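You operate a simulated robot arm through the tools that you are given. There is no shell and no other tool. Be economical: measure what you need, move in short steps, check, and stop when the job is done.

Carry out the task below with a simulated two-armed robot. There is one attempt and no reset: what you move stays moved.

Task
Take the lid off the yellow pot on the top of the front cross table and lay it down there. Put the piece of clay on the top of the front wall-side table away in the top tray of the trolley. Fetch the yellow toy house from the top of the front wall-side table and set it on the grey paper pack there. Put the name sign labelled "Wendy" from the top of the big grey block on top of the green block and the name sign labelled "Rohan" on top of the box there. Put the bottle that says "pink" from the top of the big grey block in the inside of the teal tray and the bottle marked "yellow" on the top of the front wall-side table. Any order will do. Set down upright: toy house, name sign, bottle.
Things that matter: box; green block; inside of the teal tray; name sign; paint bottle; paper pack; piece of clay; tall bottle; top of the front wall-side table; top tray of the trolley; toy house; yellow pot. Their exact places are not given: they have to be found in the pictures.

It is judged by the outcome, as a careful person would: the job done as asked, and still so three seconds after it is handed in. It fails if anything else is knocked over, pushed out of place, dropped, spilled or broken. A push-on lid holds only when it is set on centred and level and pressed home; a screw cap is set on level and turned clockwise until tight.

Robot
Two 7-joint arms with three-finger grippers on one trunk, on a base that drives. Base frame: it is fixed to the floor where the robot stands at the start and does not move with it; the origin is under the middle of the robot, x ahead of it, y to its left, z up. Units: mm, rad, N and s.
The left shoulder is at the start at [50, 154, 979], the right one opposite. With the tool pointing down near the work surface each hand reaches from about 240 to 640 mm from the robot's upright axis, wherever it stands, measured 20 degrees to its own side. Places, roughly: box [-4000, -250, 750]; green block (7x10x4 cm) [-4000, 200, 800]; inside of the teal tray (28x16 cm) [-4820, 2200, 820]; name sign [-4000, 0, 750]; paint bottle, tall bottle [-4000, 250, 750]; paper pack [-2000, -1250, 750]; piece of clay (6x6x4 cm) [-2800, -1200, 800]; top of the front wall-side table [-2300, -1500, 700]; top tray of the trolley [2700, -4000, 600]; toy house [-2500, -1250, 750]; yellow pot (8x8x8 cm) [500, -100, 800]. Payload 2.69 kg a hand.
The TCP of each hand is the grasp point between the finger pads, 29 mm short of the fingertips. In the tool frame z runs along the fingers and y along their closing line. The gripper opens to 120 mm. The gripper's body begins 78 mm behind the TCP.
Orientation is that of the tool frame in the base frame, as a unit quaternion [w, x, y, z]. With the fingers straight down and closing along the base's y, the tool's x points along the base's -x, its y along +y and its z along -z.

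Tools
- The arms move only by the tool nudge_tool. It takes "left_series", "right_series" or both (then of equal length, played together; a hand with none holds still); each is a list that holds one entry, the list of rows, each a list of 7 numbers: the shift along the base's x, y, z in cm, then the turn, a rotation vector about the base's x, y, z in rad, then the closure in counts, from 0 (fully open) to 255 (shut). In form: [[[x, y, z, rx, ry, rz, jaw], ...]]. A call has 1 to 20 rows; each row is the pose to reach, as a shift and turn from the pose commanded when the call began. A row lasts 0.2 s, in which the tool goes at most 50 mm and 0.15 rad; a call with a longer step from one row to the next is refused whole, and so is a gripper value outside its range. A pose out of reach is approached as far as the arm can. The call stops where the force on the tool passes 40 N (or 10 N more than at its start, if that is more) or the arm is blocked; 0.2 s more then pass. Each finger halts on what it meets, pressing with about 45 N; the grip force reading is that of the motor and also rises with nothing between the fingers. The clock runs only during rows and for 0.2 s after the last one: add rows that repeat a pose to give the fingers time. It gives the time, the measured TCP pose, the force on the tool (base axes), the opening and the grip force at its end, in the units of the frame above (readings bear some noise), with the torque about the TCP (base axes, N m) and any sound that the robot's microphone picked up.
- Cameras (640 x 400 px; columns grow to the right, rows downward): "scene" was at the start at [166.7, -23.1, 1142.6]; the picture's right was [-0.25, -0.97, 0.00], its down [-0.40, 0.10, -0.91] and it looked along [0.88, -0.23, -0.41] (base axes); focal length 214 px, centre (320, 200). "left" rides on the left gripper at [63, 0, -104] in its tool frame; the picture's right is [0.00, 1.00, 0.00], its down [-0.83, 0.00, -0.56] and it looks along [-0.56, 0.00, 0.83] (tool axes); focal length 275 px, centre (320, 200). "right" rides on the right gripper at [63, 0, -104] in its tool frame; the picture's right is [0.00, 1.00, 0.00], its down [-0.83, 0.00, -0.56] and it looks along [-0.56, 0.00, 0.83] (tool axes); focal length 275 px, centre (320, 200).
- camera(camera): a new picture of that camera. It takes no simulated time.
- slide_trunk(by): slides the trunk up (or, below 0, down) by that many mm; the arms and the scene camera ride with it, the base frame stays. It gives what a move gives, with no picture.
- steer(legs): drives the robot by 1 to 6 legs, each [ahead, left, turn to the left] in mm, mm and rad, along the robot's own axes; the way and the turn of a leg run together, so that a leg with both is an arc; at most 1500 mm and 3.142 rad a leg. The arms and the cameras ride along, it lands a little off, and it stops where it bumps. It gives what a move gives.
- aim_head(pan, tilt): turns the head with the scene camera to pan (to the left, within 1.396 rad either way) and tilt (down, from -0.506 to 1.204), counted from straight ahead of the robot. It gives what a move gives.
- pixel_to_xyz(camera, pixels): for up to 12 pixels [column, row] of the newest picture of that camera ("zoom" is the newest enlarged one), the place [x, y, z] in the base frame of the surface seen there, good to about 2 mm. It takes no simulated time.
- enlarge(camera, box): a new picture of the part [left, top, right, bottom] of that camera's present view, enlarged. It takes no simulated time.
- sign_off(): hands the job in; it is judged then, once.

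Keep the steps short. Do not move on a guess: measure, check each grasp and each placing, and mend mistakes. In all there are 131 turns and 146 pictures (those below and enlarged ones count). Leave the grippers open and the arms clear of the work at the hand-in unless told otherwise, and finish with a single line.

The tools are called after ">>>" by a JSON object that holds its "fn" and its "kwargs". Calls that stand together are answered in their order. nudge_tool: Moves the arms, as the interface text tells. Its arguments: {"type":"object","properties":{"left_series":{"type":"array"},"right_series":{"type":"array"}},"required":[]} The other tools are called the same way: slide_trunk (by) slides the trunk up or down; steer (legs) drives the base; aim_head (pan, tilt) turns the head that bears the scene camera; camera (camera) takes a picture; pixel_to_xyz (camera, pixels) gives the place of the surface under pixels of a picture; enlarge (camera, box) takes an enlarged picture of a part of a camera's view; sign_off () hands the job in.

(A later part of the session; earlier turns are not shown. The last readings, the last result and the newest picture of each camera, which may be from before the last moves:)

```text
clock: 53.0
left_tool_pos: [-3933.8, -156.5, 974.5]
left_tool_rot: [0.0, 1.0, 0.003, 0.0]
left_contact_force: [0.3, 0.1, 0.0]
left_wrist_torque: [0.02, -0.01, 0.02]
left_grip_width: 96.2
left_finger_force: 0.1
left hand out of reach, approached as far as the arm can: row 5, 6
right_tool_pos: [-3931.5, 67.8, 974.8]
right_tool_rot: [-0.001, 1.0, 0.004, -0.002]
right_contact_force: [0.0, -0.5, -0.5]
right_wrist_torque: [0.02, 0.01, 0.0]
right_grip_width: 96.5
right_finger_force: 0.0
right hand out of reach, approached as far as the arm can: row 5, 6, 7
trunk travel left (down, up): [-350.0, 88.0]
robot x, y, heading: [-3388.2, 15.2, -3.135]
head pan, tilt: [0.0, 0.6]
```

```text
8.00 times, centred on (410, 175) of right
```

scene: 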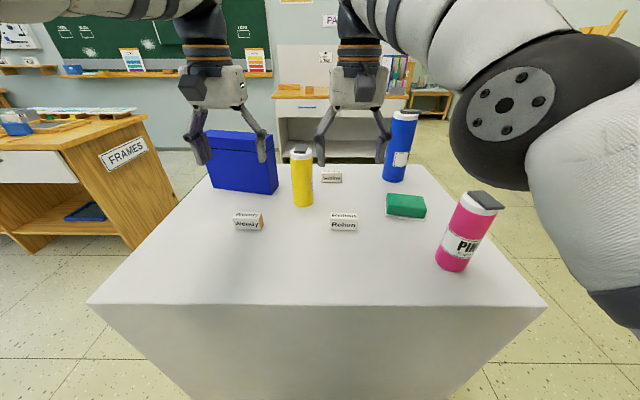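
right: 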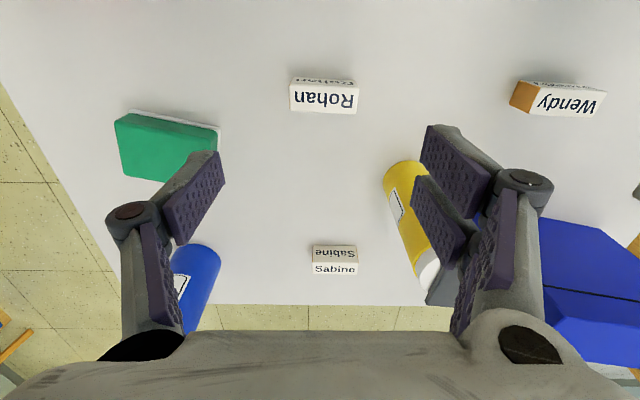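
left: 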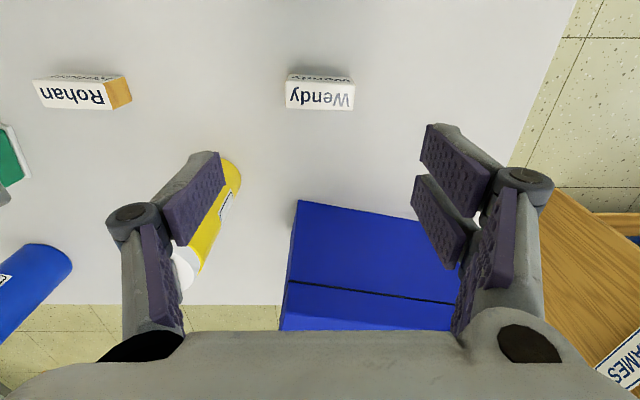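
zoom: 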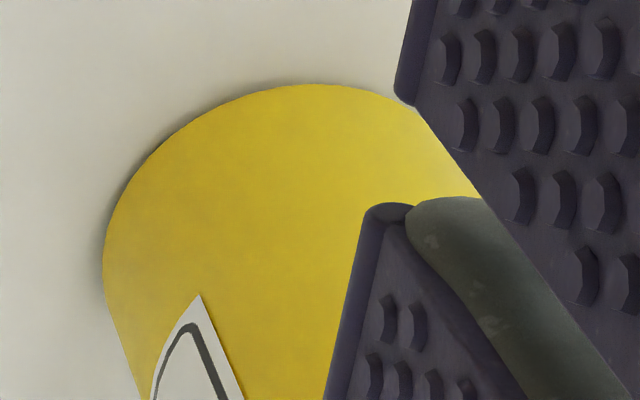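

Wendy centre (-3932,-156), Rohan centre (-3932,63), tops 824. I descend both hands to TCP z≈824, then close.

>>> {"fn": "nudge_tool", "kwargs": {"left_series": [[[0.1, 0, -4, 0, 0, 0, 50], [0.1, 0, -8, 0, 0, 0, 50], [0.1, 0, -12, 0, 0, 0, 50], [0.1, 0, -14.9, 0, 0, 0, 50], [0.1, 0, -14.9, 0, 0, 0, 50], [0.1, 0, -14.9, 0, 0, 0, 200], [0.1, 0, -14.9, 0, 0, 0, 255], [0.1, 0, -14.9, 0, 0, 0, 255]]], "right_series": [[[0.1, -0.4, -4, 0, 0, 0, 50], [0.1, -0.4, -8, 0, 0, 0, 50], [0.1, -0.4, -12, 0, 0, 0, 50], [0.1, -0.4, -14.9, 0, 0, 0, 50], [0.1, -0.4, -14.9, 0, 0, 0, 50], [0.1, -0.4, -14.9, 0, 0, 0, 200], [0.1, -0.4, -14.9, 0, 0, 0, 255], [0.1, -0.4, -14.9, 0, 0, 0, 255]]]}}

>>> {"fn": "camera", "kwargs": {"camera": "scene"}}

```text
clock: 54.8
left_tool_pos: [-3933.2, -155.3, 823.7]
left_tool_rot: [0.0, 1.0, 0.004, -0.001]
left_contact_force: [-0.3, 0.0, 0.2]
left_wrist_torque: [0.0, -0.04, -0.01]
left_grip_width: 61.2
left_finger_force: 45.1
right_tool_pos: [-3930.2, 68.3, 824.7]
right_tool_rot: [-0.001, 1.0, 0.004, -0.002]
right_contact_force: [-0.8, 0.1, -0.1]
right_wrist_torque: [-0.03, 0.0, 0.0]
right_grip_width: 60.9
right_finger_force: 44.9
trunk travel left (down, up): [-350.0, 88.0]
robot x, y, heading: [-3386.7, 13.7, -3.133]
head pan, tilt: [0.0, 0.6]
```

```text
113 pictures are left
```

scene: 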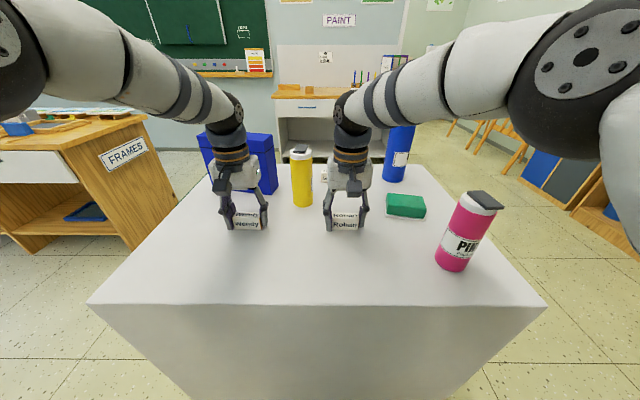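

Both signs are gripped (61 mm). I lift straight up, retract, then raise the trunk.

>>> {"fn": "nudge_tool", "kwargs": {"left_series": [[[0, 0, 2, 0, 0, 0, 255], [0, 0, 6, 0, 0, 0, 255], [2, 0, 10, 0, 0, 0, 255], [6, 0, 13, 0, 0, 0, 255], [10, 0, 16, 0, 0, 0, 255], [14, 0, 18, 0, 0, 0, 255]]], "right_series": [[[0, 0, 2, 0, 0, 0, 255], [0, 0, 6, 0, 0, 0, 255], [2, 0, 10, 0, 0, 0, 255], [6, 0, 13, 0, 0, 0, 255], [10, 0, 16, 0, 0, 0, 255], [14, 0, 18, 0, 0, 0, 255]]]}}

>>> {"fn": "slide_trunk", "kwargs": {"by": 80}}

>>> {"fn": "steer", "kwargs": {"legs": [[0, -330, 0]]}}

>>> {"fn": "camera", "kwargs": {"camera": "scene"}}

>>> {"fn": "camera", "kwargs": {"camera": "left"}}

```text
clock: 56.2
left_tool_pos: [-3792.7, -155.8, 1004.7]
left_tool_rot: [0.001, 1.0, 0.004, -0.002]
left_contact_force: [0.3, 0.8, -0.1]
left_wrist_torque: [0.03, 0.01, 0.01]
left_grip_width: 61.2
left_finger_force: 44.6
right_tool_pos: [-3790.1, 66.6, 1005.9]
right_tool_rot: [-0.001, 1.0, 0.003, -0.005]
right_contact_force: [0.6, 0.3, 0.0]
right_wrist_torque: [0.02, 0.05, -0.01]
right_grip_width: 60.8
right_finger_force: 45.3
trunk travel left (down, up): [-350.0, 88.0]
robot x, y, heading: [-3384.2, 13.7, -3.134]
head pan, tilt: [0.0, 0.6]
```

```text
clock: 57.4
left_tool_pos: [-3793.7, -154.9, 1082.6]
left_tool_rot: [0.0, 1.0, 0.004, 0.0]
left_contact_force: [-0.5, 0.5, -0.9]
left_wrist_torque: [0.01, -0.04, 0.02]
left_grip_width: 60.8
left_finger_force: 45.0
right_tool_pos: [-3790.7, 67.1, 1083.0]
right_tool_rot: [0.0, 1.0, 0.005, -0.002]
right_contact_force: [-0.4, 0.4, 0.0]
right_wrist_torque: [0.0, -0.07, 0.0]
right_grip_width: 60.7
right_finger_force: 44.7
trunk travel left (down, up): [-430.0, 8.0]
robot x, y, heading: [-3383.4, 17.3, -3.136]
head pan, tilt: [0.0, 0.6]
```

```text
clock: 60.5
left_tool_pos: [-3795.9, 175.1, 1085.2]
left_tool_rot: [0.0, 1.0, 0.003, -0.001]
left_contact_force: [-0.2, -0.3, -0.8]
left_wrist_torque: [0.01, -0.01, 0.0]
left_grip_width: 60.9
left_finger_force: 44.8
right_tool_pos: [-3789.6, 398.3, 1083.9]
right_tool_rot: [-0.002, 1.0, 0.002, -0.003]
right_contact_force: [0.2, -0.1, -0.7]
right_wrist_torque: [-0.01, 0.0, 0.0]
right_grip_width: 60.6
right_finger_force: 45.2
trunk travel left (down, up): [-430.0, 8.0]
robot x, y, heading: [-3385.8, 345.2, -3.143]
head pan, tilt: [0.0, 0.6]
```

```text
112 pictures are left
```

scene: 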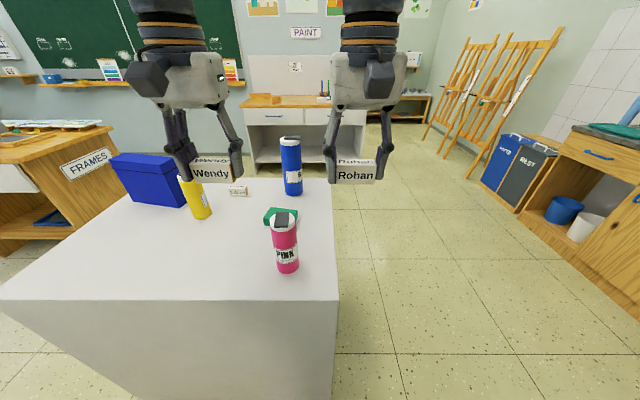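

```text
111 pictures are left
```

left: 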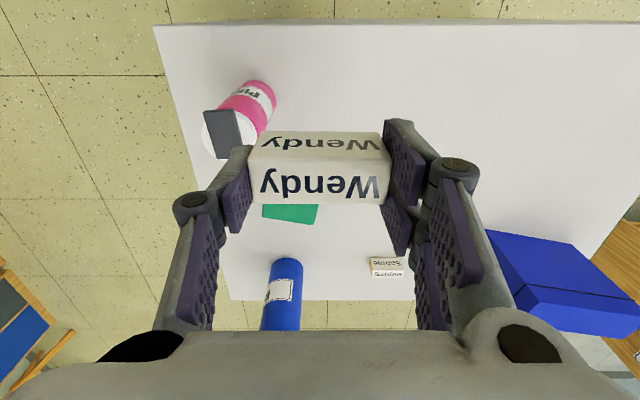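

I locate the green block's edges.

>>> {"fn": "pixel_to_xyz", "kwargs": {"camera": "left", "pixels": [[264, 218], [315, 221], [290, 220], [290, 208], [282, 270], [300, 292]]}}

>>> {"fn": "enlarge", "kwargs": {"camera": "scene", "box": [230, 180, 330, 242]}}

>>> {"fn": "pixel_to_xyz", "kwargs": {"camera": "scene", "pixels": [[264, 218], [268, 209], [298, 210], [283, 209], [266, 213], [289, 170]]}}

```text
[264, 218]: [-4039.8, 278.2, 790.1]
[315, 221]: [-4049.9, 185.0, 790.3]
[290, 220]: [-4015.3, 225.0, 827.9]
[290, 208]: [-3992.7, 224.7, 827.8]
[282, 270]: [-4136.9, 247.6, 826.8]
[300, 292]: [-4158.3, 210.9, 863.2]
```

```text
6.40 times, centred on (280, 211) of scene
```

zoom: 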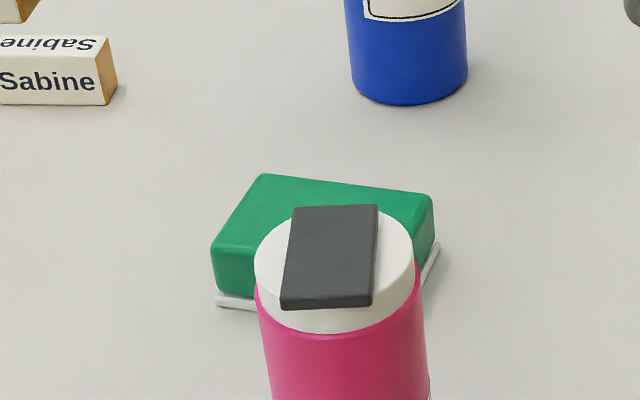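

```text
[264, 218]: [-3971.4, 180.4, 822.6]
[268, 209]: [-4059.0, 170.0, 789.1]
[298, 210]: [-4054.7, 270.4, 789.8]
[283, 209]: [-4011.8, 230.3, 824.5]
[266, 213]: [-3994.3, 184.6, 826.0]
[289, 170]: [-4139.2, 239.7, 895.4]
```

>>> {"fn": "pixel_to_xyz", "kwargs": {"camera": "zoom", "pixels": [[266, 181], [425, 200], [218, 242], [345, 192], [240, 215], [425, 235]]}}

```text
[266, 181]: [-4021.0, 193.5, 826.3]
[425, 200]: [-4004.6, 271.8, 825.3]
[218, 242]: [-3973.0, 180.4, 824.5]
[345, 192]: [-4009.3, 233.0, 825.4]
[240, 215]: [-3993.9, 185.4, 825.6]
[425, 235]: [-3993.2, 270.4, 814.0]
```

Green block top centre ≈ (-3988,226), turned about -0.2 rad. I move Wendy above it and turn, then lower to just above.

>>> {"fn": "nudge_tool", "kwargs": {"left_series": [[[-4, 1, 0, 0, 0, -0.1, 255], [-8, 2, 0, 0, 0, -0.2, 255], [-11, 3, -3, 0, 0, -0.2, 255], [-14, 4, -6, 0, 0, -0.2, 255], [-17, 5, -9, 0, 0, -0.2, 255], [-19.2, 5.1, -12.5, 0, 0, -0.2, 255], [-19.2, 5.1, -16, 0, 0, -0.2, 255], [-19.2, 5.1, -19, 0, 0, -0.2, 255], [-19.2, 5.1, -20.5, 0, 0, -0.2, 255], [-19.2, 5.1, -20.5, 0, 0, -0.2, 255]]]}}

>>> {"fn": "camera", "kwargs": {"camera": "left"}}

>>> {"fn": "camera", "kwargs": {"camera": "scene"}}

```text
clock: 62.7
left_tool_pos: [-3949.2, 217.8, 883.2]
left_tool_rot: [0.0, 0.995, -0.099, -0.001]
left_contact_force: [-0.9, 0.8, -1.0]
left_wrist_torque: [-0.02, 0.0, 0.01]
left_grip_width: 60.7
left_finger_force: 45.3
left hand out of reach, approached as far as the arm can: row 4, 5, 6, 7, 8, 9, 10
right_tool_pos: [-3790.7, 396.8, 1083.8]
right_tool_rot: [-0.001, 1.0, 0.002, -0.002]
right_contact_force: [0.6, 0.3, -0.1]
right_wrist_torque: [0.02, 0.02, -0.01]
right_grip_width: 60.5
right_finger_force: 45.1
trunk travel left (down, up): [-430.0, 8.0]
robot x, y, heading: [-3386.9, 340.2, -3.14]
head pan, tilt: [0.0, 0.6]
```

```text
109 pictures are left
```

left: 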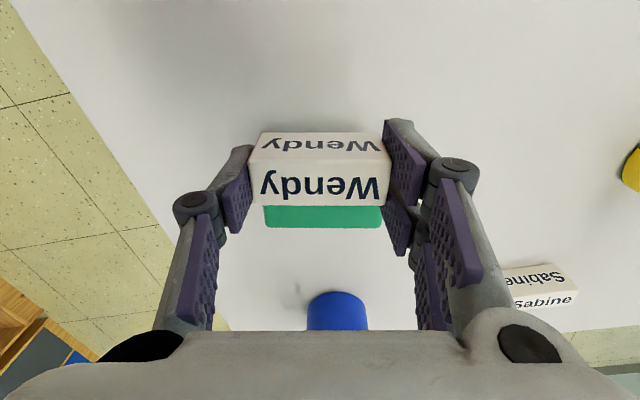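

```text
108 pictures are left
```

scene: 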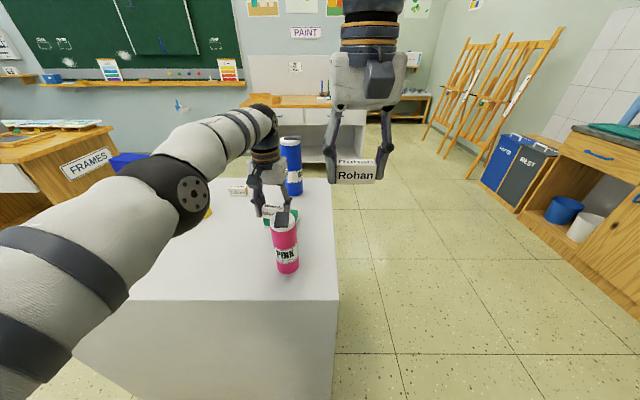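

The arm falls about 40 mm short. I look straight down at my base to see the clearance to the block before inching ahead.

>>> {"fn": "aim_head", "kwargs": {"pan": 0.0, "tilt": 1.2}}

>>> {"fn": "camera", "kwargs": {"camera": "scene"}}

```text
clock: 63.7
left_tool_pos: [-3950.3, 217.8, 883.3]
left_tool_rot: [0.0, 0.995, -0.099, -0.001]
left_contact_force: [-0.3, -0.3, 0.0]
left_wrist_torque: [-0.01, 0.0, -0.01]
left_grip_width: 60.8
left_finger_force: 45.2
right_tool_pos: [-3790.9, 398.0, 1084.1]
right_tool_rot: [-0.001, 1.0, 0.001, -0.003]
right_contact_force: [0.3, -0.1, -0.8]
right_wrist_torque: [-0.02, 0.02, 0.0]
right_grip_width: 60.8
right_finger_force: 45.1
trunk travel left (down, up): [-430.0, 8.0]
robot x, y, heading: [-3383.1, 342.3, -3.14]
head pan, tilt: [0.0, 1.201]
```

```text
107 pictures are left
```

scene: 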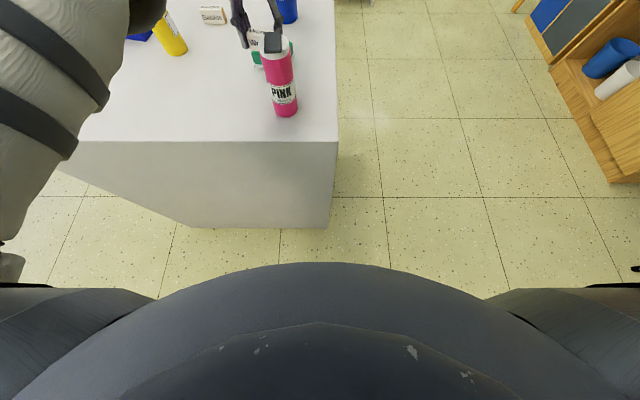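

>>> {"fn": "pixel_to_xyz", "kwargs": {"camera": "scene", "pixels": [[270, 270], [320, 266], [250, 275], [290, 232], [320, 280], [400, 268], [150, 310]]}}

```text
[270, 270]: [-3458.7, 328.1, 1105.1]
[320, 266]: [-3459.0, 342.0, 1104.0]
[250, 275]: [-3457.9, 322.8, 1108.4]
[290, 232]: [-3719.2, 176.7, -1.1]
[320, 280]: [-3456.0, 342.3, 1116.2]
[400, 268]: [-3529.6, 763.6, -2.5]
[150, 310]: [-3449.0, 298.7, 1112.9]
```

The floor up to about 180 mm ahead of my axis is free of base parts, so there is ample clearance. I drive 50 mm ahead.

>>> {"fn": "steer", "kwargs": {"legs": [[50, 0, 0]]}}

>>> {"fn": "nudge_tool", "kwargs": {"left_series": [[[0, 0, 0, 0, 0, 0, 255], [0, 0, 0, 0, 0, 0, 255]]]}}

```text
clock: 64.6
left_tool_pos: [-3999.7, 218.1, 883.7]
left_tool_rot: [0.0, 0.995, -0.098, 0.0]
left_contact_force: [-0.3, -0.3, -1.2]
left_wrist_torque: [0.0, -0.03, -0.02]
left_grip_width: 60.6
left_finger_force: 45.1
right_tool_pos: [-3840.6, 397.8, 1084.1]
right_tool_rot: [-0.001, 1.0, 0.001, -0.003]
right_contact_force: [-0.8, 0.5, -0.3]
right_wrist_torque: [-0.02, -0.05, -0.03]
right_grip_width: 60.9
right_finger_force: 45.2
trunk travel left (down, up): [-430.0, 8.0]
robot x, y, heading: [-3435.3, 345.5, -3.137]
head pan, tilt: [0.0, 1.201]
```

```text
clock: 65.2
left_tool_pos: [-3998.6, 217.7, 882.0]
left_tool_rot: [0.0, 0.995, -0.098, -0.001]
left_contact_force: [-0.2, 0.0, -1.0]
left_wrist_torque: [-0.02, 0.08, 0.02]
left_grip_width: 60.7
left_finger_force: 45.0
right_tool_pos: [-3840.2, 397.4, 1083.7]
right_tool_rot: [0.0, 1.0, 0.002, -0.002]
right_contact_force: [0.0, -0.3, 0.1]
right_wrist_torque: [-0.01, -0.02, 0.02]
right_grip_width: 60.7
right_finger_force: 44.8
trunk travel left (down, up): [-430.0, 8.0]
robot x, y, heading: [-3443.1, 339.9, -3.141]
head pan, tilt: [0.0, 1.201]
```

Left is at (-3998.6,217.7,882). I centre to (-3988,226) and lower until contact.

>>> {"fn": "nudge_tool", "kwargs": {"left_series": [[[1.05, 0.9, 0, 0, 0, 0, 255], [1.05, 0.9, -1.2, 0, 0, 0, 255], [1.05, 0.9, -1.7, 0, 0, 0, 255], [1.05, 0.9, -1.9, 0, 0, 0, 255], [1.05, 0.9, -2.0, 0, 0, 0, 255], [1.05, 0.9, -2.1, 0, 0, 0, 255], [1.05, 0.9, -2.2, 0, 0, 0, 255], [1.05, 0.9, -2.2, 0, 0, 0, 255]]]}}

>>> {"fn": "camera", "kwargs": {"camera": "left"}}

>>> {"fn": "aim_head", "kwargs": {"pan": 0.3, "tilt": 0.7}}

>>> {"fn": "camera", "kwargs": {"camera": "scene"}}

```text
clock: 67.0
left_tool_pos: [-3988.0, 228.0, 860.5]
left_tool_rot: [0.0, 0.995, -0.099, -0.002]
left_contact_force: [-0.4, 0.0, 0.4]
left_wrist_torque: [0.0, 0.04, 0.02]
left_grip_width: 60.8
left_finger_force: 45.0
right_tool_pos: [-3839.1, 397.5, 1083.8]
right_tool_rot: [-0.001, 1.0, 0.002, -0.003]
right_contact_force: [-0.3, 0.9, -0.4]
right_wrist_torque: [0.01, 0.0, -0.02]
right_grip_width: 60.8
right_finger_force: 45.2
trunk travel left (down, up): [-430.0, 8.0]
robot x, y, heading: [-3439.6, 343.4, -3.139]
head pan, tilt: [0.0, 1.201]
```

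```text
106 pictures are left
```

left: 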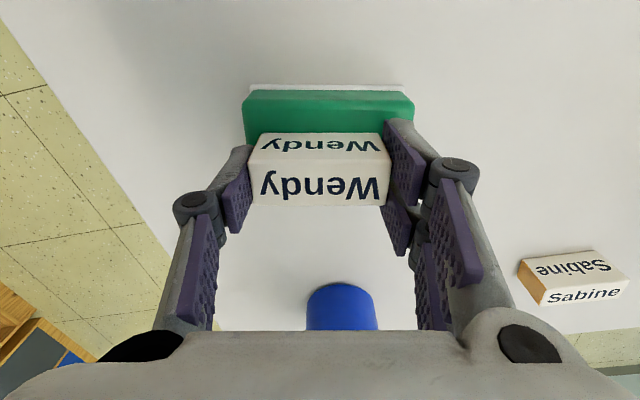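

```text
clock: 67.9
left_tool_pos: [-3987.8, 227.2, 861.4]
left_tool_rot: [0.0, 0.995, -0.098, -0.001]
left_contact_force: [0.7, 0.1, -0.6]
left_wrist_torque: [0.02, 0.01, 0.0]
left_grip_width: 60.8
left_finger_force: 45.4
right_tool_pos: [-3839.1, 397.6, 1084.8]
right_tool_rot: [0.0, 1.0, 0.002, -0.003]
right_contact_force: [-0.6, -0.9, -0.4]
right_wrist_torque: [0.06, 0.02, 0.01]
right_grip_width: 60.9
right_finger_force: 45.1
trunk travel left (down, up): [-430.0, 8.0]
robot x, y, heading: [-3436.6, 341.1, -3.14]
head pan, tilt: [0.3, 0.7]
```

```text
105 pictures are left
```

scene: 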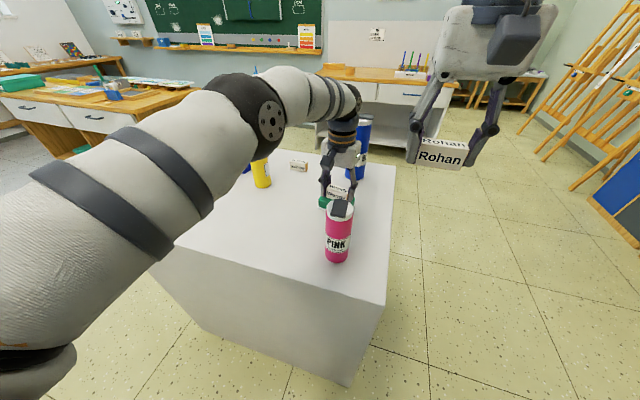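

I check how the sign sits relative to the green block's front edge.

>>> {"fn": "pixel_to_xyz", "kwargs": {"camera": "left", "pixels": [[245, 105], [411, 105], [330, 93], [330, 112], [330, 118], [330, 128], [330, 140], [330, 156], [330, 200], [255, 128]]}}

>>> {"fn": "enlarge", "kwargs": {"camera": "left", "box": [230, 70, 430, 220]}}

```text
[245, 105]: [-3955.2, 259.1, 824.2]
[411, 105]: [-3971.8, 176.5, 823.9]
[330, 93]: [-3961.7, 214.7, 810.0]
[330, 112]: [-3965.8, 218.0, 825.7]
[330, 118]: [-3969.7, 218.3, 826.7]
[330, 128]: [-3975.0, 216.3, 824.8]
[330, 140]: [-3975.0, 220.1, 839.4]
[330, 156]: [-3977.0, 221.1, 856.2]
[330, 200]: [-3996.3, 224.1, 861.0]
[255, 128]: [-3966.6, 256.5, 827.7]
```

```text
2.67 times, centred on (330, 145) of left
```

zoom: 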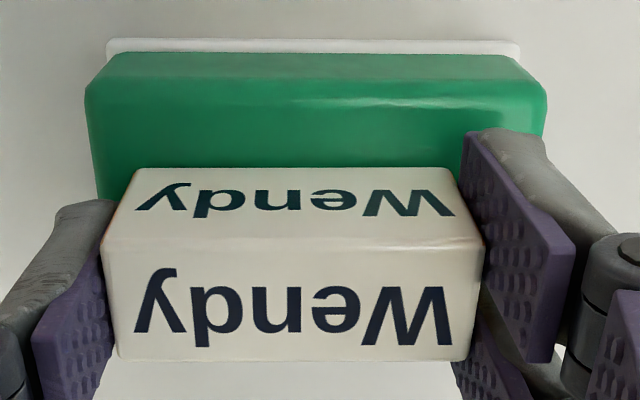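

Alignment is good (about 12 mm margin front and back). I lower until it touches.

>>> {"fn": "nudge_tool", "kwargs": {"left_series": [[[0, -0.2, -0.1, 0, 0, 0, 255], [0, -0.2, -0.2, 0, 0, 0, 255], [0, -0.2, -0.3, 0, 0, 0, 255], [0, -0.2, -0.4, 0, 0, 0, 255]]]}}

```text
clock: 68.9
left_tool_pos: [-3987.8, 225.4, 860.3]
left_tool_rot: [0.0, 0.995, -0.099, -0.003]
left_contact_force: [2.1, -1.0, 14.9]
left_wrist_torque: [0.01, -0.06, -0.01]
left_grip_width: 60.8
left_finger_force: 45.3
right_tool_pos: [-3837.9, 397.3, 1085.9]
right_tool_rot: [-0.001, 1.0, 0.002, -0.005]
right_contact_force: [-0.2, 0.2, -0.2]
right_wrist_torque: [0.03, 0.02, 0.02]
right_grip_width: 60.9
right_finger_force: 44.7
trunk travel left (down, up): [-430.0, 8.0]
robot x, y, heading: [-3434.9, 344.3, -3.141]
head pan, tilt: [0.3, 0.7]
```

Contact (15 N). I release and rise straight up, then retract.

>>> {"fn": "nudge_tool", "kwargs": {"left_series": [[[0, 0, 0.2, 0, 0, 0, 220], [0, 0, 0.2, 0, 0, 0, 90], [0, 0, 0.2, 0, 0, 0, 70], [0, 0, 1.5, 0, 0, 0, 70], [0, 0, 5, 0, 0, 0, 70], [0, 0, 9, 0, 0, 0, 70], [3, 0, 13, 0, 0, 0.1, 70], [7, -1, 16, 0, 0, 0.2, 70], [11, -2, 19, 0, 0, 0.2, 70], [15, -3, 22, 0, 0, 0.2, 70], [19, -4, 23, 0, 0, 0.2, 70]]]}}

>>> {"fn": "camera", "kwargs": {"camera": "left"}}

>>> {"fn": "enlarge", "kwargs": {"camera": "scene", "box": [230, 100, 430, 225]}}

```text
refused: row 8 steps farther than a row can; nothing moved
```

```text
103 pictures are left
```

left: 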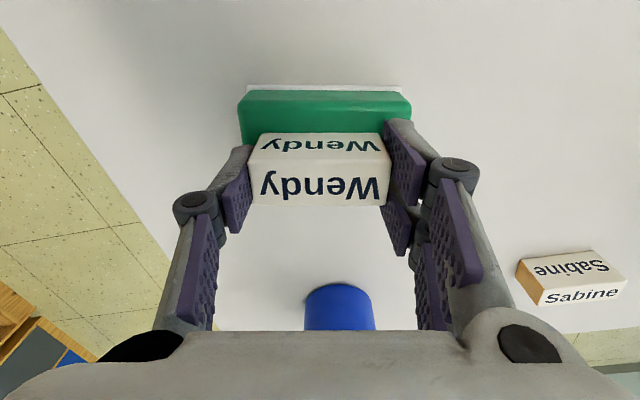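

```text
3.20 times, centred on (330, 162) of scene
```

zoom: 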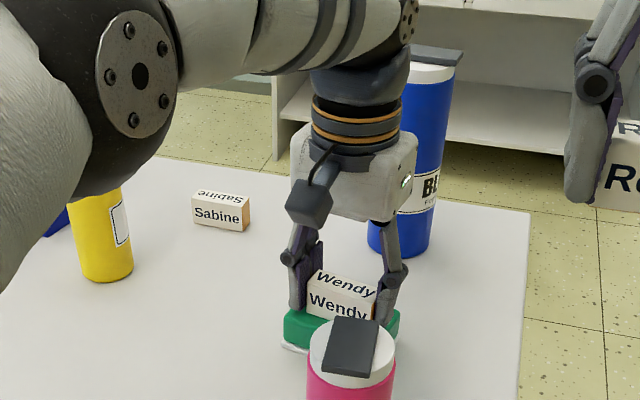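

Refused for one oversize step; I redo with smaller steps.

>>> {"fn": "nudge_tool", "kwargs": {"left_series": [[[0, 0, 0.2, 0, 0, 0, 220], [0, 0, 0.2, 0, 0, 0, 90], [0, 0, 0.2, 0, 0, 0, 70], [0, 0, 1.5, 0, 0, 0, 70], [0, 0, 5, 0, 0, 0, 70], [0, 0, 9, 0, 0, 0, 70], [2.5, 0, 12.5, 0, 0, 0.1, 70], [5.5, -1, 15.5, 0, 0, 0.2, 70], [9, -2, 18, 0, 0, 0.2, 70], [12.5, -3, 20.5, 0, 0, 0.2, 70], [16, -4, 22, 0, 0, 0.2, 70]]]}}

>>> {"fn": "camera", "kwargs": {"camera": "left"}}

>>> {"fn": "enlarge", "kwargs": {"camera": "scene", "box": [230, 100, 430, 225]}}

```text
clock: 71.3
left_tool_pos: [-3828.6, 184.2, 1079.6]
left_tool_rot: [0.0, 1.0, 0.003, -0.002]
left_contact_force: [-0.1, -0.3, -0.6]
left_wrist_torque: [0.02, 0.06, -0.03]
left_grip_width: 86.9
left_finger_force: 0.0
right_tool_pos: [-3838.7, 394.9, 1085.0]
right_tool_rot: [-0.002, 1.0, 0.002, -0.004]
right_contact_force: [-0.4, -0.3, -0.6]
right_wrist_torque: [0.05, 0.01, 0.0]
right_grip_width: 60.4
right_finger_force: 45.1
trunk travel left (down, up): [-430.0, 8.0]
robot x, y, heading: [-3437.1, 339.3, -3.139]
head pan, tilt: [0.3, 0.7]
```

```text
101 pictures are left
```

left: 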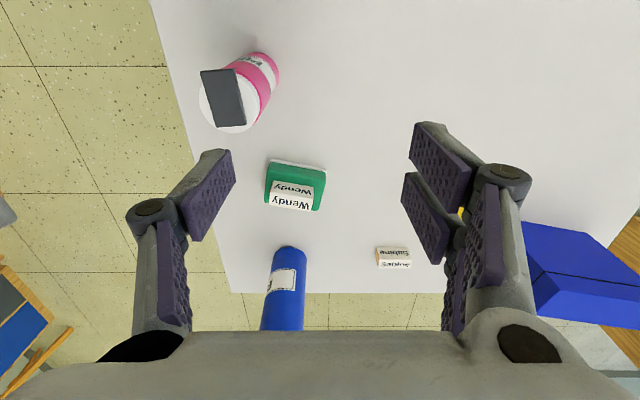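

```text
3.20 times, centred on (330, 162) of scene
```

zoom: 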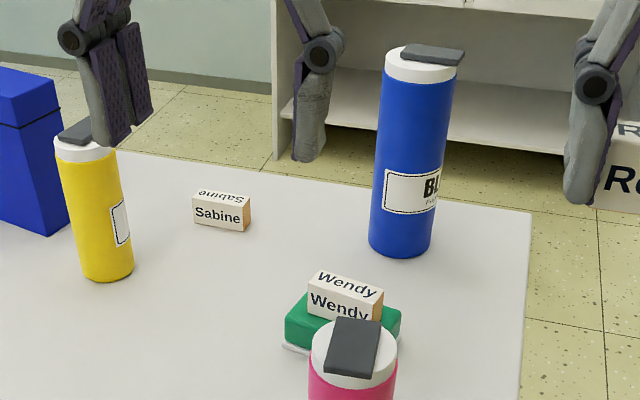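

Wendy stands on the green block. For Rohan I'd reach the box better from the block's left side; I look at the free floor there.

>>> {"fn": "aim_head", "kwargs": {"pan": 0.6, "tilt": 0.5}}

>>> {"fn": "camera", "kwargs": {"camera": "scene"}}

```text
clock: 72.1
left_tool_pos: [-3830.0, 184.7, 1078.6]
left_tool_rot: [0.001, 1.0, 0.001, -0.001]
left_contact_force: [-0.3, 0.7, 0.5]
left_wrist_torque: [-0.03, 0.02, 0.01]
left_grip_width: 87.0
left_finger_force: 0.0
right_tool_pos: [-3839.5, 396.5, 1084.7]
right_tool_rot: [-0.001, 1.0, 0.002, -0.003]
right_contact_force: [0.4, -1.3, -0.8]
right_wrist_torque: [0.0, 0.03, -0.01]
right_grip_width: 60.8
right_finger_force: 45.1
trunk travel left (down, up): [-430.0, 8.0]
robot x, y, heading: [-3436.4, 341.3, -3.139]
head pan, tilt: [0.6, 0.499]
```

```text
99 pictures are left
```

scene: 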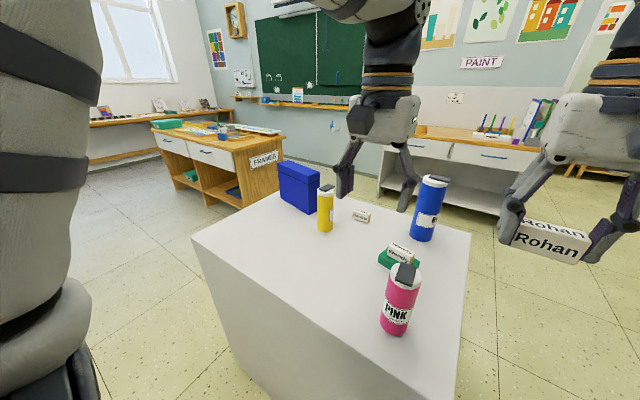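

>>> {"fn": "pixel_to_xyz", "kwargs": {"camera": "scene", "pixels": [[245, 207], [222, 202], [252, 150], [130, 220], [195, 238], [280, 166], [300, 162], [315, 171], [297, 173], [318, 176], [240, 245], [280, 190]]}}

>>> {"fn": "enlarge", "kwargs": {"camera": "scene", "box": [260, 140, 360, 240]}}

```text
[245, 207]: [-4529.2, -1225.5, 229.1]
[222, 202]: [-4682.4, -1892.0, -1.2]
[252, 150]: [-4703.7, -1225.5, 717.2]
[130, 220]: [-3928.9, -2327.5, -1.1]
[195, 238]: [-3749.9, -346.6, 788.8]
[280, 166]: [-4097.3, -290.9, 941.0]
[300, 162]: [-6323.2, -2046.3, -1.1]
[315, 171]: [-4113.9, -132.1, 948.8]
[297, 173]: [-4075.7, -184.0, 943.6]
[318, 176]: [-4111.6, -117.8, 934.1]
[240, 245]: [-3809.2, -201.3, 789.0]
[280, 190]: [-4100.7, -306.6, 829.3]
```

```text
4.00 times, centred on (310, 190) of scene
```

zoom: 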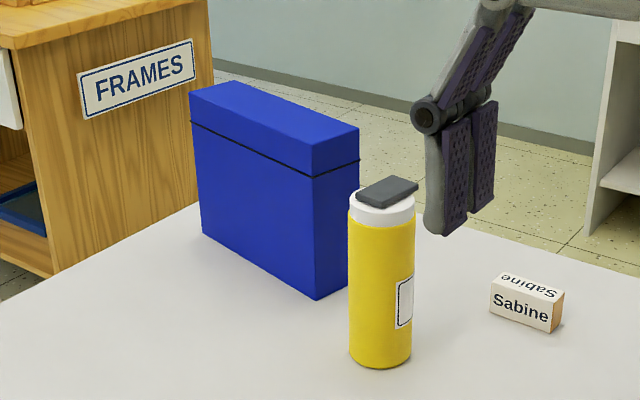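

I get the box top corners from the zoom.

>>> {"fn": "pixel_to_xyz", "kwargs": {"camera": "zoom", "pixels": [[194, 96], [234, 84], [354, 129], [314, 147], [275, 115]]}}

```text
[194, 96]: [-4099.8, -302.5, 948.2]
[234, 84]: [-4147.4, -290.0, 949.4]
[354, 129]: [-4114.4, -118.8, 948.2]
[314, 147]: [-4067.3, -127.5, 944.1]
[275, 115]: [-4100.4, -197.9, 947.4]
```

Box top centre ≈ (-4107,-210), z 948, long axis ~0.19 rad from y. Plan: back off, go round to the block's left side. First I back off and look at the left.

>>> {"fn": "steer", "kwargs": {"legs": [[-230, 0, 0], [0, 400, 0]]}}

>>> {"fn": "aim_head", "kwargs": {"pan": 0.95, "tilt": 0.45}}

>>> {"fn": "camera", "kwargs": {"camera": "scene"}}

>>> {"fn": "aim_head", "kwargs": {"pan": 1.39, "tilt": 0.5}}

>>> {"fn": "camera", "kwargs": {"camera": "scene"}}

```text
clock: 77.1
left_tool_pos: [-3595.3, -221.1, 1078.8]
left_tool_rot: [0.0, 1.0, 0.007, -0.001]
left_contact_force: [0.4, -0.1, -0.8]
left_wrist_torque: [0.03, 0.01, 0.01]
left_grip_width: 86.9
left_finger_force: 0.0
right_tool_pos: [-3606.8, -9.6, 1083.6]
right_tool_rot: [0.0, 1.0, 0.006, -0.003]
right_contact_force: [1.1, -0.9, -0.6]
right_wrist_torque: [-0.02, 0.01, -0.02]
right_grip_width: 60.6
right_finger_force: 44.9
trunk travel left (down, up): [-430.0, 8.0]
robot x, y, heading: [-3202.0, -56.2, -3.128]
head pan, tilt: [0.6, 0.499]
```

```text
clock: 77.9
left_tool_pos: [-3594.6, -221.7, 1079.5]
left_tool_rot: [-0.001, 1.0, 0.006, -0.001]
left_contact_force: [0.1, -0.8, -0.9]
left_wrist_torque: [0.0, 0.0, 0.02]
left_grip_width: 87.2
left_finger_force: 0.1
right_tool_pos: [-3607.3, -10.6, 1084.2]
right_tool_rot: [0.0, 1.0, 0.006, -0.002]
right_contact_force: [0.2, 0.1, -0.7]
right_wrist_torque: [-0.01, 0.01, 0.02]
right_grip_width: 60.8
right_finger_force: 45.5
trunk travel left (down, up): [-430.0, 8.0]
robot x, y, heading: [-3199.7, -61.0, -3.127]
head pan, tilt: [0.949, 0.45]
```

```text
97 pictures are left
```

scene: 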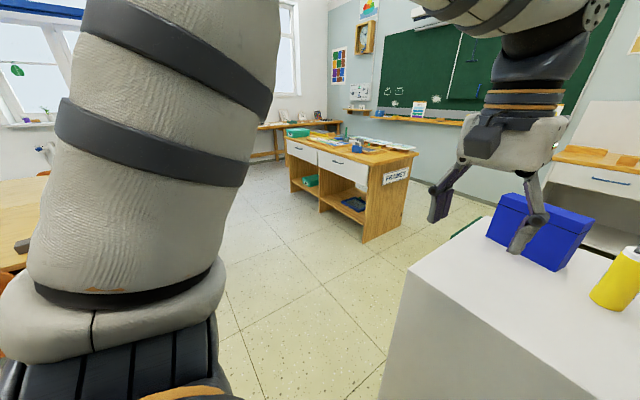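

```text
clock: 78.8
left_tool_pos: [-3596.2, -222.2, 1078.4]
left_tool_rot: [0.0, 1.0, 0.007, -0.001]
left_contact_force: [0.0, 0.5, 0.7]
left_wrist_torque: [0.0, -0.02, 0.03]
left_grip_width: 86.9
left_finger_force: 0.0
right_tool_pos: [-3606.9, -10.3, 1083.5]
right_tool_rot: [-0.001, 1.0, 0.006, -0.002]
right_contact_force: [-0.2, 0.3, -0.8]
right_wrist_torque: [0.01, 0.03, 0.02]
right_grip_width: 60.7
right_finger_force: 45.1
trunk travel left (down, up): [-430.0, 8.0]
robot x, y, heading: [-3202.5, -60.5, -3.129]
head pan, tilt: [1.389, 0.499]
```

```text
96 pictures are left
```

scene: 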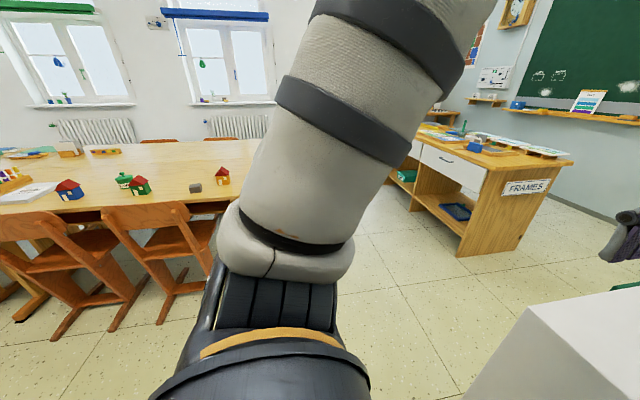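

I measure the chair legs and table corner for the path.

>>> {"fn": "pixel_to_xyz", "kwargs": {"camera": "scene", "pixels": [[200, 291], [160, 322], [60, 335], [222, 180], [196, 190], [140, 187], [70, 190], [235, 196], [380, 320], [25, 195], [215, 220]]}}

```text
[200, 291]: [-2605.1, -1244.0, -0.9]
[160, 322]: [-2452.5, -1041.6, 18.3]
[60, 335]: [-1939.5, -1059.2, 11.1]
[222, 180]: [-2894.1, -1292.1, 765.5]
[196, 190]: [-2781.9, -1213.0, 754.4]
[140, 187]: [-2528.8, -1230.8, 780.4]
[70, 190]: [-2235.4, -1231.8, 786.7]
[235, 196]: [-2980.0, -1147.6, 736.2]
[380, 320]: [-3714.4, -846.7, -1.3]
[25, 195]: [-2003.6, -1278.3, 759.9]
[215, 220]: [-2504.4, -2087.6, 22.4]
```

The way is clear (chairs end at y≈-1040). I turn to face +y, back off to y≈-750, then slide left to x≈-4130.

>>> {"fn": "steer", "kwargs": {"legs": [[0, 0, -1.583], [-690, 0, 0], [0, 920, 0]]}}

>>> {"fn": "aim_head", "kwargs": {"pan": 0.0, "tilt": 0.6}}

>>> {"fn": "camera", "kwargs": {"camera": "scene"}}

```text
clock: 93.3
left_tool_pos: [-4264.1, -344.9, 1077.4]
left_tool_rot: [0.001, -0.703, 0.711, 0.001]
left_contact_force: [-0.1, -0.2, -0.5]
left_wrist_torque: [0.02, -0.01, -0.01]
left_grip_width: 86.8
left_finger_force: 0.0
right_tool_pos: [-4051.8, -339.9, 1084.7]
right_tool_rot: [0.003, -0.703, 0.711, 0.003]
right_contact_force: [0.0, -0.5, 0.3]
right_wrist_torque: [-0.04, 0.0, -0.02]
right_grip_width: 60.6
right_finger_force: 45.1
trunk travel left (down, up): [-430.0, 8.0]
robot x, y, heading: [-4108.2, -740.1, 1.56]
head pan, tilt: [1.389, 0.499]
```

```text
clock: 94.9
left_tool_pos: [-4263.0, -345.8, 1078.4]
left_tool_rot: [0.0, -0.704, 0.711, 0.002]
left_contact_force: [0.5, -0.2, 0.6]
left_wrist_torque: [0.0, 0.0, 0.0]
left_grip_width: 87.2
left_finger_force: 0.2
right_tool_pos: [-4051.3, -339.2, 1084.5]
right_tool_rot: [0.002, -0.703, 0.712, 0.001]
right_contact_force: [-0.2, 0.0, 0.1]
right_wrist_torque: [0.01, 0.01, -0.01]
right_grip_width: 60.6
right_finger_force: 45.2
trunk travel left (down, up): [-430.0, 8.0]
robot x, y, heading: [-4113.4, -741.9, 1.561]
head pan, tilt: [0.0, 0.6]
```

```text
95 pictures are left
```

scene: 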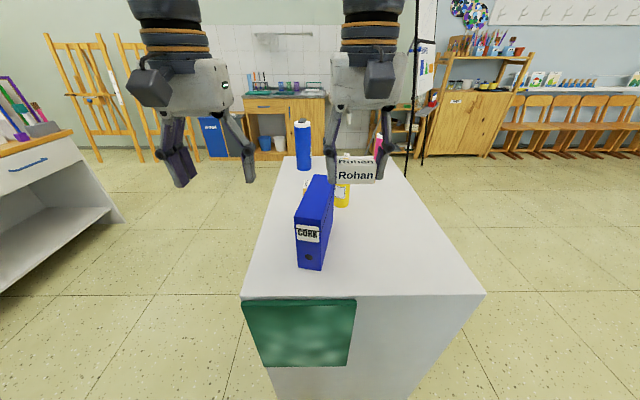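

The box stands with its long axis mostly along y. I rotate the right hand by +1.39 rad while moving over the box, staying at z≈1005, then check.

>>> {"fn": "nudge_tool", "kwargs": {"right_series": [[[0, 1, 0, 0, 0, 0.14, 255], [-0.5, 2, 0, 0, 0, 0.28, 255], [-1, 3, 0, 0, 0, 0.42, 255], [-2, 4, 0, 0, 0, 0.56, 255], [-3, 6, 0, 0, 0, 0.7, 255], [-4, 8, 0, 0, 0, 0.84, 255], [-4.5, 10, 0, 0, 0, 0.98, 255], [-5, 12, -1, 0, 0, 1.12, 255], [-5.6, 13, -3, 0, 0, 1.26, 255], [-5.6, 13, -5, 0, 0, 1.39, 255], [-5.6, 13, -7.5, 0, 0, 1.39, 255], [-5.6, 13, -7.5, 0, 0, 1.39, 255]]]}}

>>> {"fn": "camera", "kwargs": {"camera": "right"}}

>>> {"fn": "camera", "kwargs": {"camera": "scene"}}

```text
clock: 97.5
left_tool_pos: [-4262.9, -346.3, 1078.4]
left_tool_rot: [0.0, -0.704, 0.71, 0.001]
left_contact_force: [-0.4, 0.2, -0.5]
left_wrist_torque: [0.01, 0.0, 0.0]
left_grip_width: 87.3
left_finger_force: 0.2
right_tool_pos: [-4098.2, -235.6, 1005.1]
right_tool_rot: [-0.001, 0.995, -0.095, -0.003]
right_contact_force: [0.3, 0.1, 0.1]
right_wrist_torque: [0.01, 0.02, -0.02]
right_grip_width: 60.6
right_finger_force: 45.2
right hand out of reach, approached as far as the arm can: row 6, 7, 8, 9, 10, 11, 12
trunk travel left (down, up): [-430.0, 8.0]
robot x, y, heading: [-4113.4, -739.5, 1.561]
head pan, tilt: [0.0, 0.6]
```

```text
94 pictures are left
```

right: 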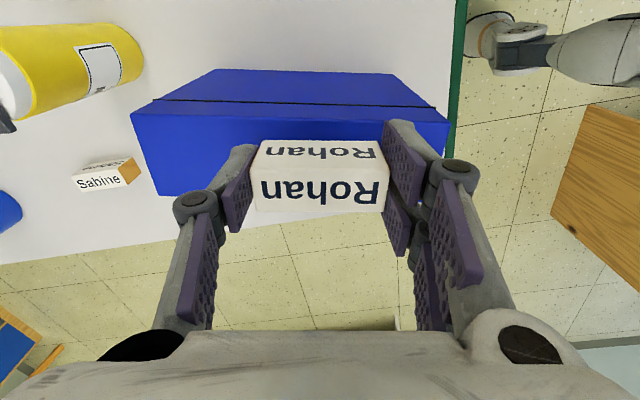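

```text
93 pictures are left
```

scene: 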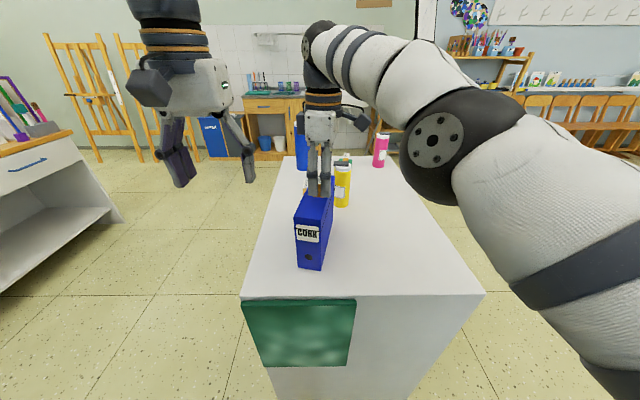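

The hand stopped at (-4098,-236), fine along the long box. I measure the sign against the box top.

>>> {"fn": "pixel_to_xyz", "kwargs": {"camera": "right", "pixels": [[320, 118], [320, 132], [320, 145], [320, 158], [320, 200], [150, 125], [430, 125], [160, 185], [180, 190], [230, 150]]}}

```text
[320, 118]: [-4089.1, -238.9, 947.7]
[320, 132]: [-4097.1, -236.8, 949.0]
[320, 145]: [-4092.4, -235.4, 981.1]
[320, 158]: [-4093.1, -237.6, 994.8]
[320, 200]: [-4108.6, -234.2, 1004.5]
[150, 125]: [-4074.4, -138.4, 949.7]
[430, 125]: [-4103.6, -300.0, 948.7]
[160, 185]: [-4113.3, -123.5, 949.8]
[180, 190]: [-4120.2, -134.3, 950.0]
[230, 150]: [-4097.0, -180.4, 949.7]
```

I drive 30 mm ahead for reach (clearance is ample), then centre and lower.

>>> {"fn": "steer", "kwargs": {"legs": [[30, 0, 0]]}}

>>> {"fn": "nudge_tool", "kwargs": {"right_series": [[[-0.5, 0, 0, 0, 0, 0, 255], [-0.5, 0, -0.8, 0, 0, 0, 255], [-0.5, 0, -1.4, 0, 0, 0, 255], [-0.5, 0, -1.6, 0, 0, 0, 255]]]}}

>>> {"fn": "camera", "kwargs": {"camera": "right"}}

>>> {"fn": "pixel_to_xyz", "kwargs": {"camera": "right", "pixels": [[320, 108], [320, 118], [320, 130], [320, 148], [320, 158], [320, 200], [150, 125], [430, 125]]}}

```text
clock: 98.3
left_tool_pos: [-4262.3, -315.2, 1078.9]
left_tool_rot: [0.0, -0.703, 0.711, 0.001]
left_contact_force: [-0.3, 1.3, -0.2]
left_wrist_torque: [-0.04, 0.0, 0.01]
left_grip_width: 87.1
left_finger_force: 0.1
right_tool_pos: [-4098.7, -205.7, 1004.6]
right_tool_rot: [-0.001, 0.995, -0.095, -0.002]
right_contact_force: [-0.1, 0.0, -1.0]
right_wrist_torque: [-0.01, 0.01, 0.01]
right_grip_width: 61.1
right_finger_force: 44.7
trunk travel left (down, up): [-430.0, 8.0]
robot x, y, heading: [-4108.0, -709.0, 1.56]
head pan, tilt: [0.0, 0.6]
```

```text
clock: 99.3
left_tool_pos: [-4263.0, -315.5, 1077.8]
left_tool_rot: [0.001, -0.703, 0.711, 0.0]
left_contact_force: [0.2, -0.2, -0.4]
left_wrist_torque: [-0.01, -0.02, 0.0]
left_grip_width: 86.9
left_finger_force: 0.0
right_tool_pos: [-4103.5, -206.8, 990.8]
right_tool_rot: [0.0, 0.995, -0.095, -0.002]
right_contact_force: [0.0, 0.1, 0.2]
right_wrist_torque: [0.02, 0.01, 0.02]
right_grip_width: 60.5
right_finger_force: 44.5
trunk travel left (down, up): [-430.0, 8.0]
robot x, y, heading: [-4111.7, -708.2, 1.564]
head pan, tilt: [0.0, 0.6]
```

```text
92 pictures are left
```

right: 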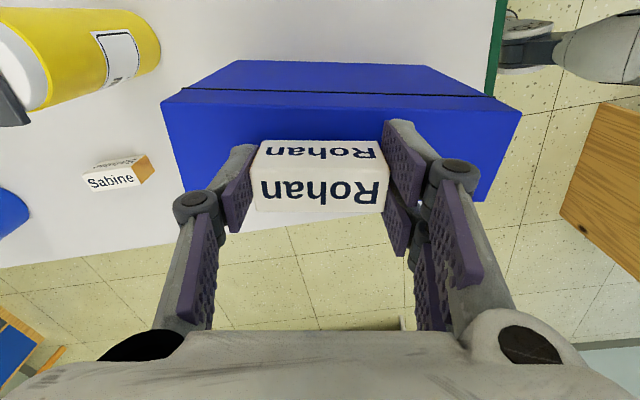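

```text
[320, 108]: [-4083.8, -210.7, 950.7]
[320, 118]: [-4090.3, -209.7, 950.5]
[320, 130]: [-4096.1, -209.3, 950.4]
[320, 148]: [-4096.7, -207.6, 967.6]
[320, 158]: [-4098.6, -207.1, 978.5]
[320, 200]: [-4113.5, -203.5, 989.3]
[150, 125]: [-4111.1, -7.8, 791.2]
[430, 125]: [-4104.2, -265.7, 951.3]
```

Centred on the box (≈14 mm margins). I lower until contact.

>>> {"fn": "nudge_tool", "kwargs": {"right_series": [[[0, 0, -0.2, 0, 0, 0, 255], [0, 0, -0.4, 0, 0, 0, 255], [0, 0, -0.5, 0, 0, 0, 255], [0, 0, -0.6, 0, 0, 0, 255], [0, 0, -0.7, 0, 0, 0, 255]]]}}

```text
clock: 100.5
left_tool_pos: [-4264.1, -315.7, 1079.1]
left_tool_rot: [0.001, -0.704, 0.71, 0.001]
left_contact_force: [0.3, 0.5, 0.5]
left_wrist_torque: [0.01, 0.02, 0.02]
left_grip_width: 86.9
left_finger_force: 0.0
right_tool_pos: [-4103.2, -206.2, 985.6]
right_tool_rot: [-0.003, 0.995, -0.095, -0.003]
right_contact_force: [-1.4, 2.1, 11.3]
right_wrist_torque: [-0.28, 0.19, -0.06]
right_grip_width: 60.7
right_finger_force: 44.9
trunk travel left (down, up): [-430.0, 8.0]
robot x, y, heading: [-4113.6, -709.5, 1.555]
head pan, tilt: [0.0, 0.6]
```

Contact (11 N). I open fully and rise.

>>> {"fn": "nudge_tool", "kwargs": {"right_series": [[[0, 0, 0.1, 0, 0, 0, 220], [0, 0, 0.1, 0, 0, 0, 80], [0, 0, 0.1, 0, 0, 0, 0], [0, 0, 0.1, 0, 0, 0, 0], [0, 0, 1.5, 0, 0, 0, 0], [0, -0.3, 3.5, 0, 0, 0, 0], [0, -1.5, 6, 0, 0, 0, 0], [1, -4, 9, 0, 0, -0.1, 0], [2, -7, 11, 0, 0, -0.2, 0], [3, -10, 11, 0, 0, -0.3, 0]]]}}

>>> {"fn": "camera", "kwargs": {"camera": "scene"}}

>>> {"fn": "enlarge", "kwargs": {"camera": "scene", "box": [250, 120, 410, 280]}}

```text
clock: 102.7
left_tool_pos: [-4263.4, -316.4, 1078.8]
left_tool_rot: [0.001, -0.704, 0.71, 0.001]
left_contact_force: [-0.3, 0.1, -0.6]
left_wrist_torque: [0.01, 0.03, 0.01]
left_grip_width: 86.9
left_finger_force: 0.0
right_tool_pos: [-4073.6, -308.7, 1092.5]
right_tool_rot: [-0.002, 0.97, -0.243, -0.003]
right_contact_force: [0.4, 0.3, 0.4]
right_wrist_torque: [0.03, 0.0, 0.02]
right_grip_width: 120.1
right_finger_force: 0.0
trunk travel left (down, up): [-430.0, 8.0]
robot x, y, heading: [-4108.4, -709.8, 1.56]
head pan, tilt: [0.0, 0.6]
```

```text
91 pictures are left
```

scene: 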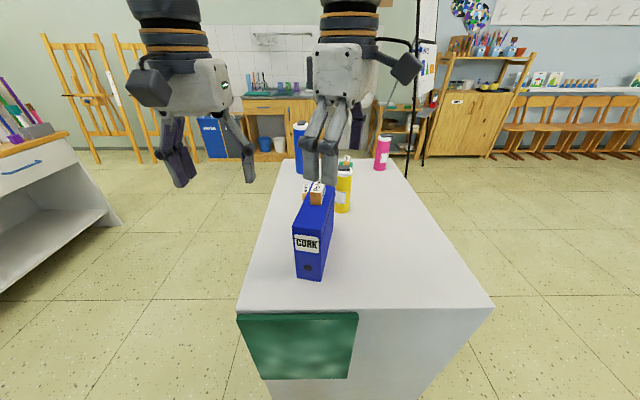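

```text
2.50 times, centred on (330, 200) of scene
```

zoom: 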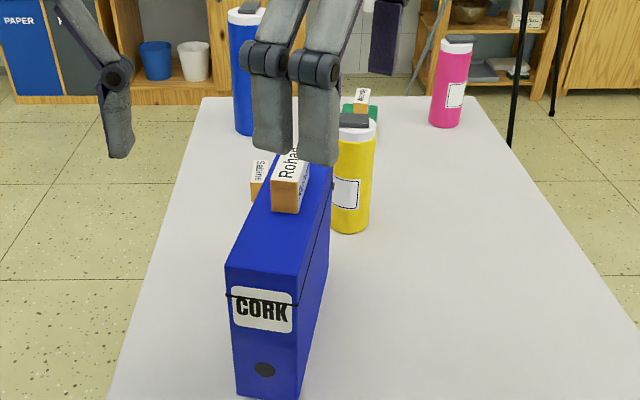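

Rohan sits on the box. Now I turn the right hand back to neutral, then drive round to the block's front for the bottles.

>>> {"fn": "nudge_tool", "kwargs": {"right_series": [[[0, -1, 0, 0, 0, -0.14, 0], [0.5, -2, 0, 0, 0, -0.28, 0], [1, -3, 0, 0, 0, -0.42, 0], [1.5, -4, 0, 0, 0, -0.56, 0], [2, -4, 0, 0, 0, -0.7, 0], [3, -4, 0, 0, 0, -0.84, 0], [4, -4, 0, 0, 0, -0.98, 0], [5, -4, 0, 0, 0, -1.08, 0]]]}}

>>> {"fn": "steer", "kwargs": {"legs": [[0, -910, 0], [0, 0, 1.578], [0, -820, 0]]}}

>>> {"fn": "aim_head", "kwargs": {"pan": 0.0, "tilt": 0.6}}

>>> {"fn": "camera", "kwargs": {"camera": "scene"}}

```text
clock: 104.5
left_tool_pos: [-4262.1, -315.5, 1077.9]
left_tool_rot: [0.001, -0.703, 0.711, 0.001]
left_contact_force: [0.4, -0.3, -0.7]
left_wrist_torque: [0.05, 0.0, 0.0]
left_grip_width: 86.9
left_finger_force: 0.1
right_tool_pos: [-4024.8, -345.9, 1092.6]
right_tool_rot: [0.002, -0.707, 0.708, 0.001]
right_contact_force: [-0.7, -0.3, -0.3]
right_wrist_torque: [-0.02, 0.0, -0.01]
right_grip_width: 120.0
right_finger_force: 0.0
trunk travel left (down, up): [-430.0, 8.0]
robot x, y, heading: [-4110.0, -708.1, 1.562]
head pan, tilt: [0.0, 0.6]
```

```text
clock: 122.0
left_tool_pos: [-3620.5, -63.7, 1079.3]
left_tool_rot: [0.0, 1.0, 0.014, -0.001]
left_contact_force: [0.6, -0.4, -0.3]
left_wrist_torque: [0.02, -0.01, 0.01]
left_grip_width: 87.3
left_finger_force: 0.1
right_tool_pos: [-3600.7, 176.0, 1091.1]
right_tool_rot: [-0.001, 1.0, 0.019, -0.003]
right_contact_force: [0.0, 0.2, -0.3]
right_wrist_torque: [0.0, 0.0, 0.02]
right_grip_width: 119.9
right_finger_force: 0.1
trunk travel left (down, up): [-430.0, 8.0]
robot x, y, heading: [-3231.2, 104.6, -3.107]
head pan, tilt: [0.0, 0.6]
```

```text
clock: 122.5
left_tool_pos: [-3621.8, -63.5, 1079.1]
left_tool_rot: [0.0, 1.0, 0.013, 0.0]
left_contact_force: [-0.3, -0.1, 0.1]
left_wrist_torque: [0.01, 0.03, 0.0]
left_grip_width: 86.9
left_finger_force: 0.1
right_tool_pos: [-3600.7, 176.7, 1092.7]
right_tool_rot: [-0.001, 1.0, 0.02, -0.003]
right_contact_force: [-1.1, -0.1, -0.7]
right_wrist_torque: [0.01, 0.01, 0.01]
right_grip_width: 120.0
right_finger_force: 0.0
trunk travel left (down, up): [-430.0, 8.0]
robot x, y, heading: [-3231.0, 107.1, -3.115]
head pan, tilt: [0.0, 0.6]
```

```text
89 pictures are left
```

scene: 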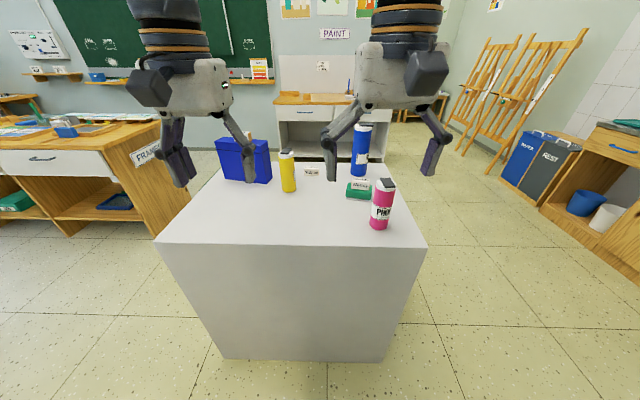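

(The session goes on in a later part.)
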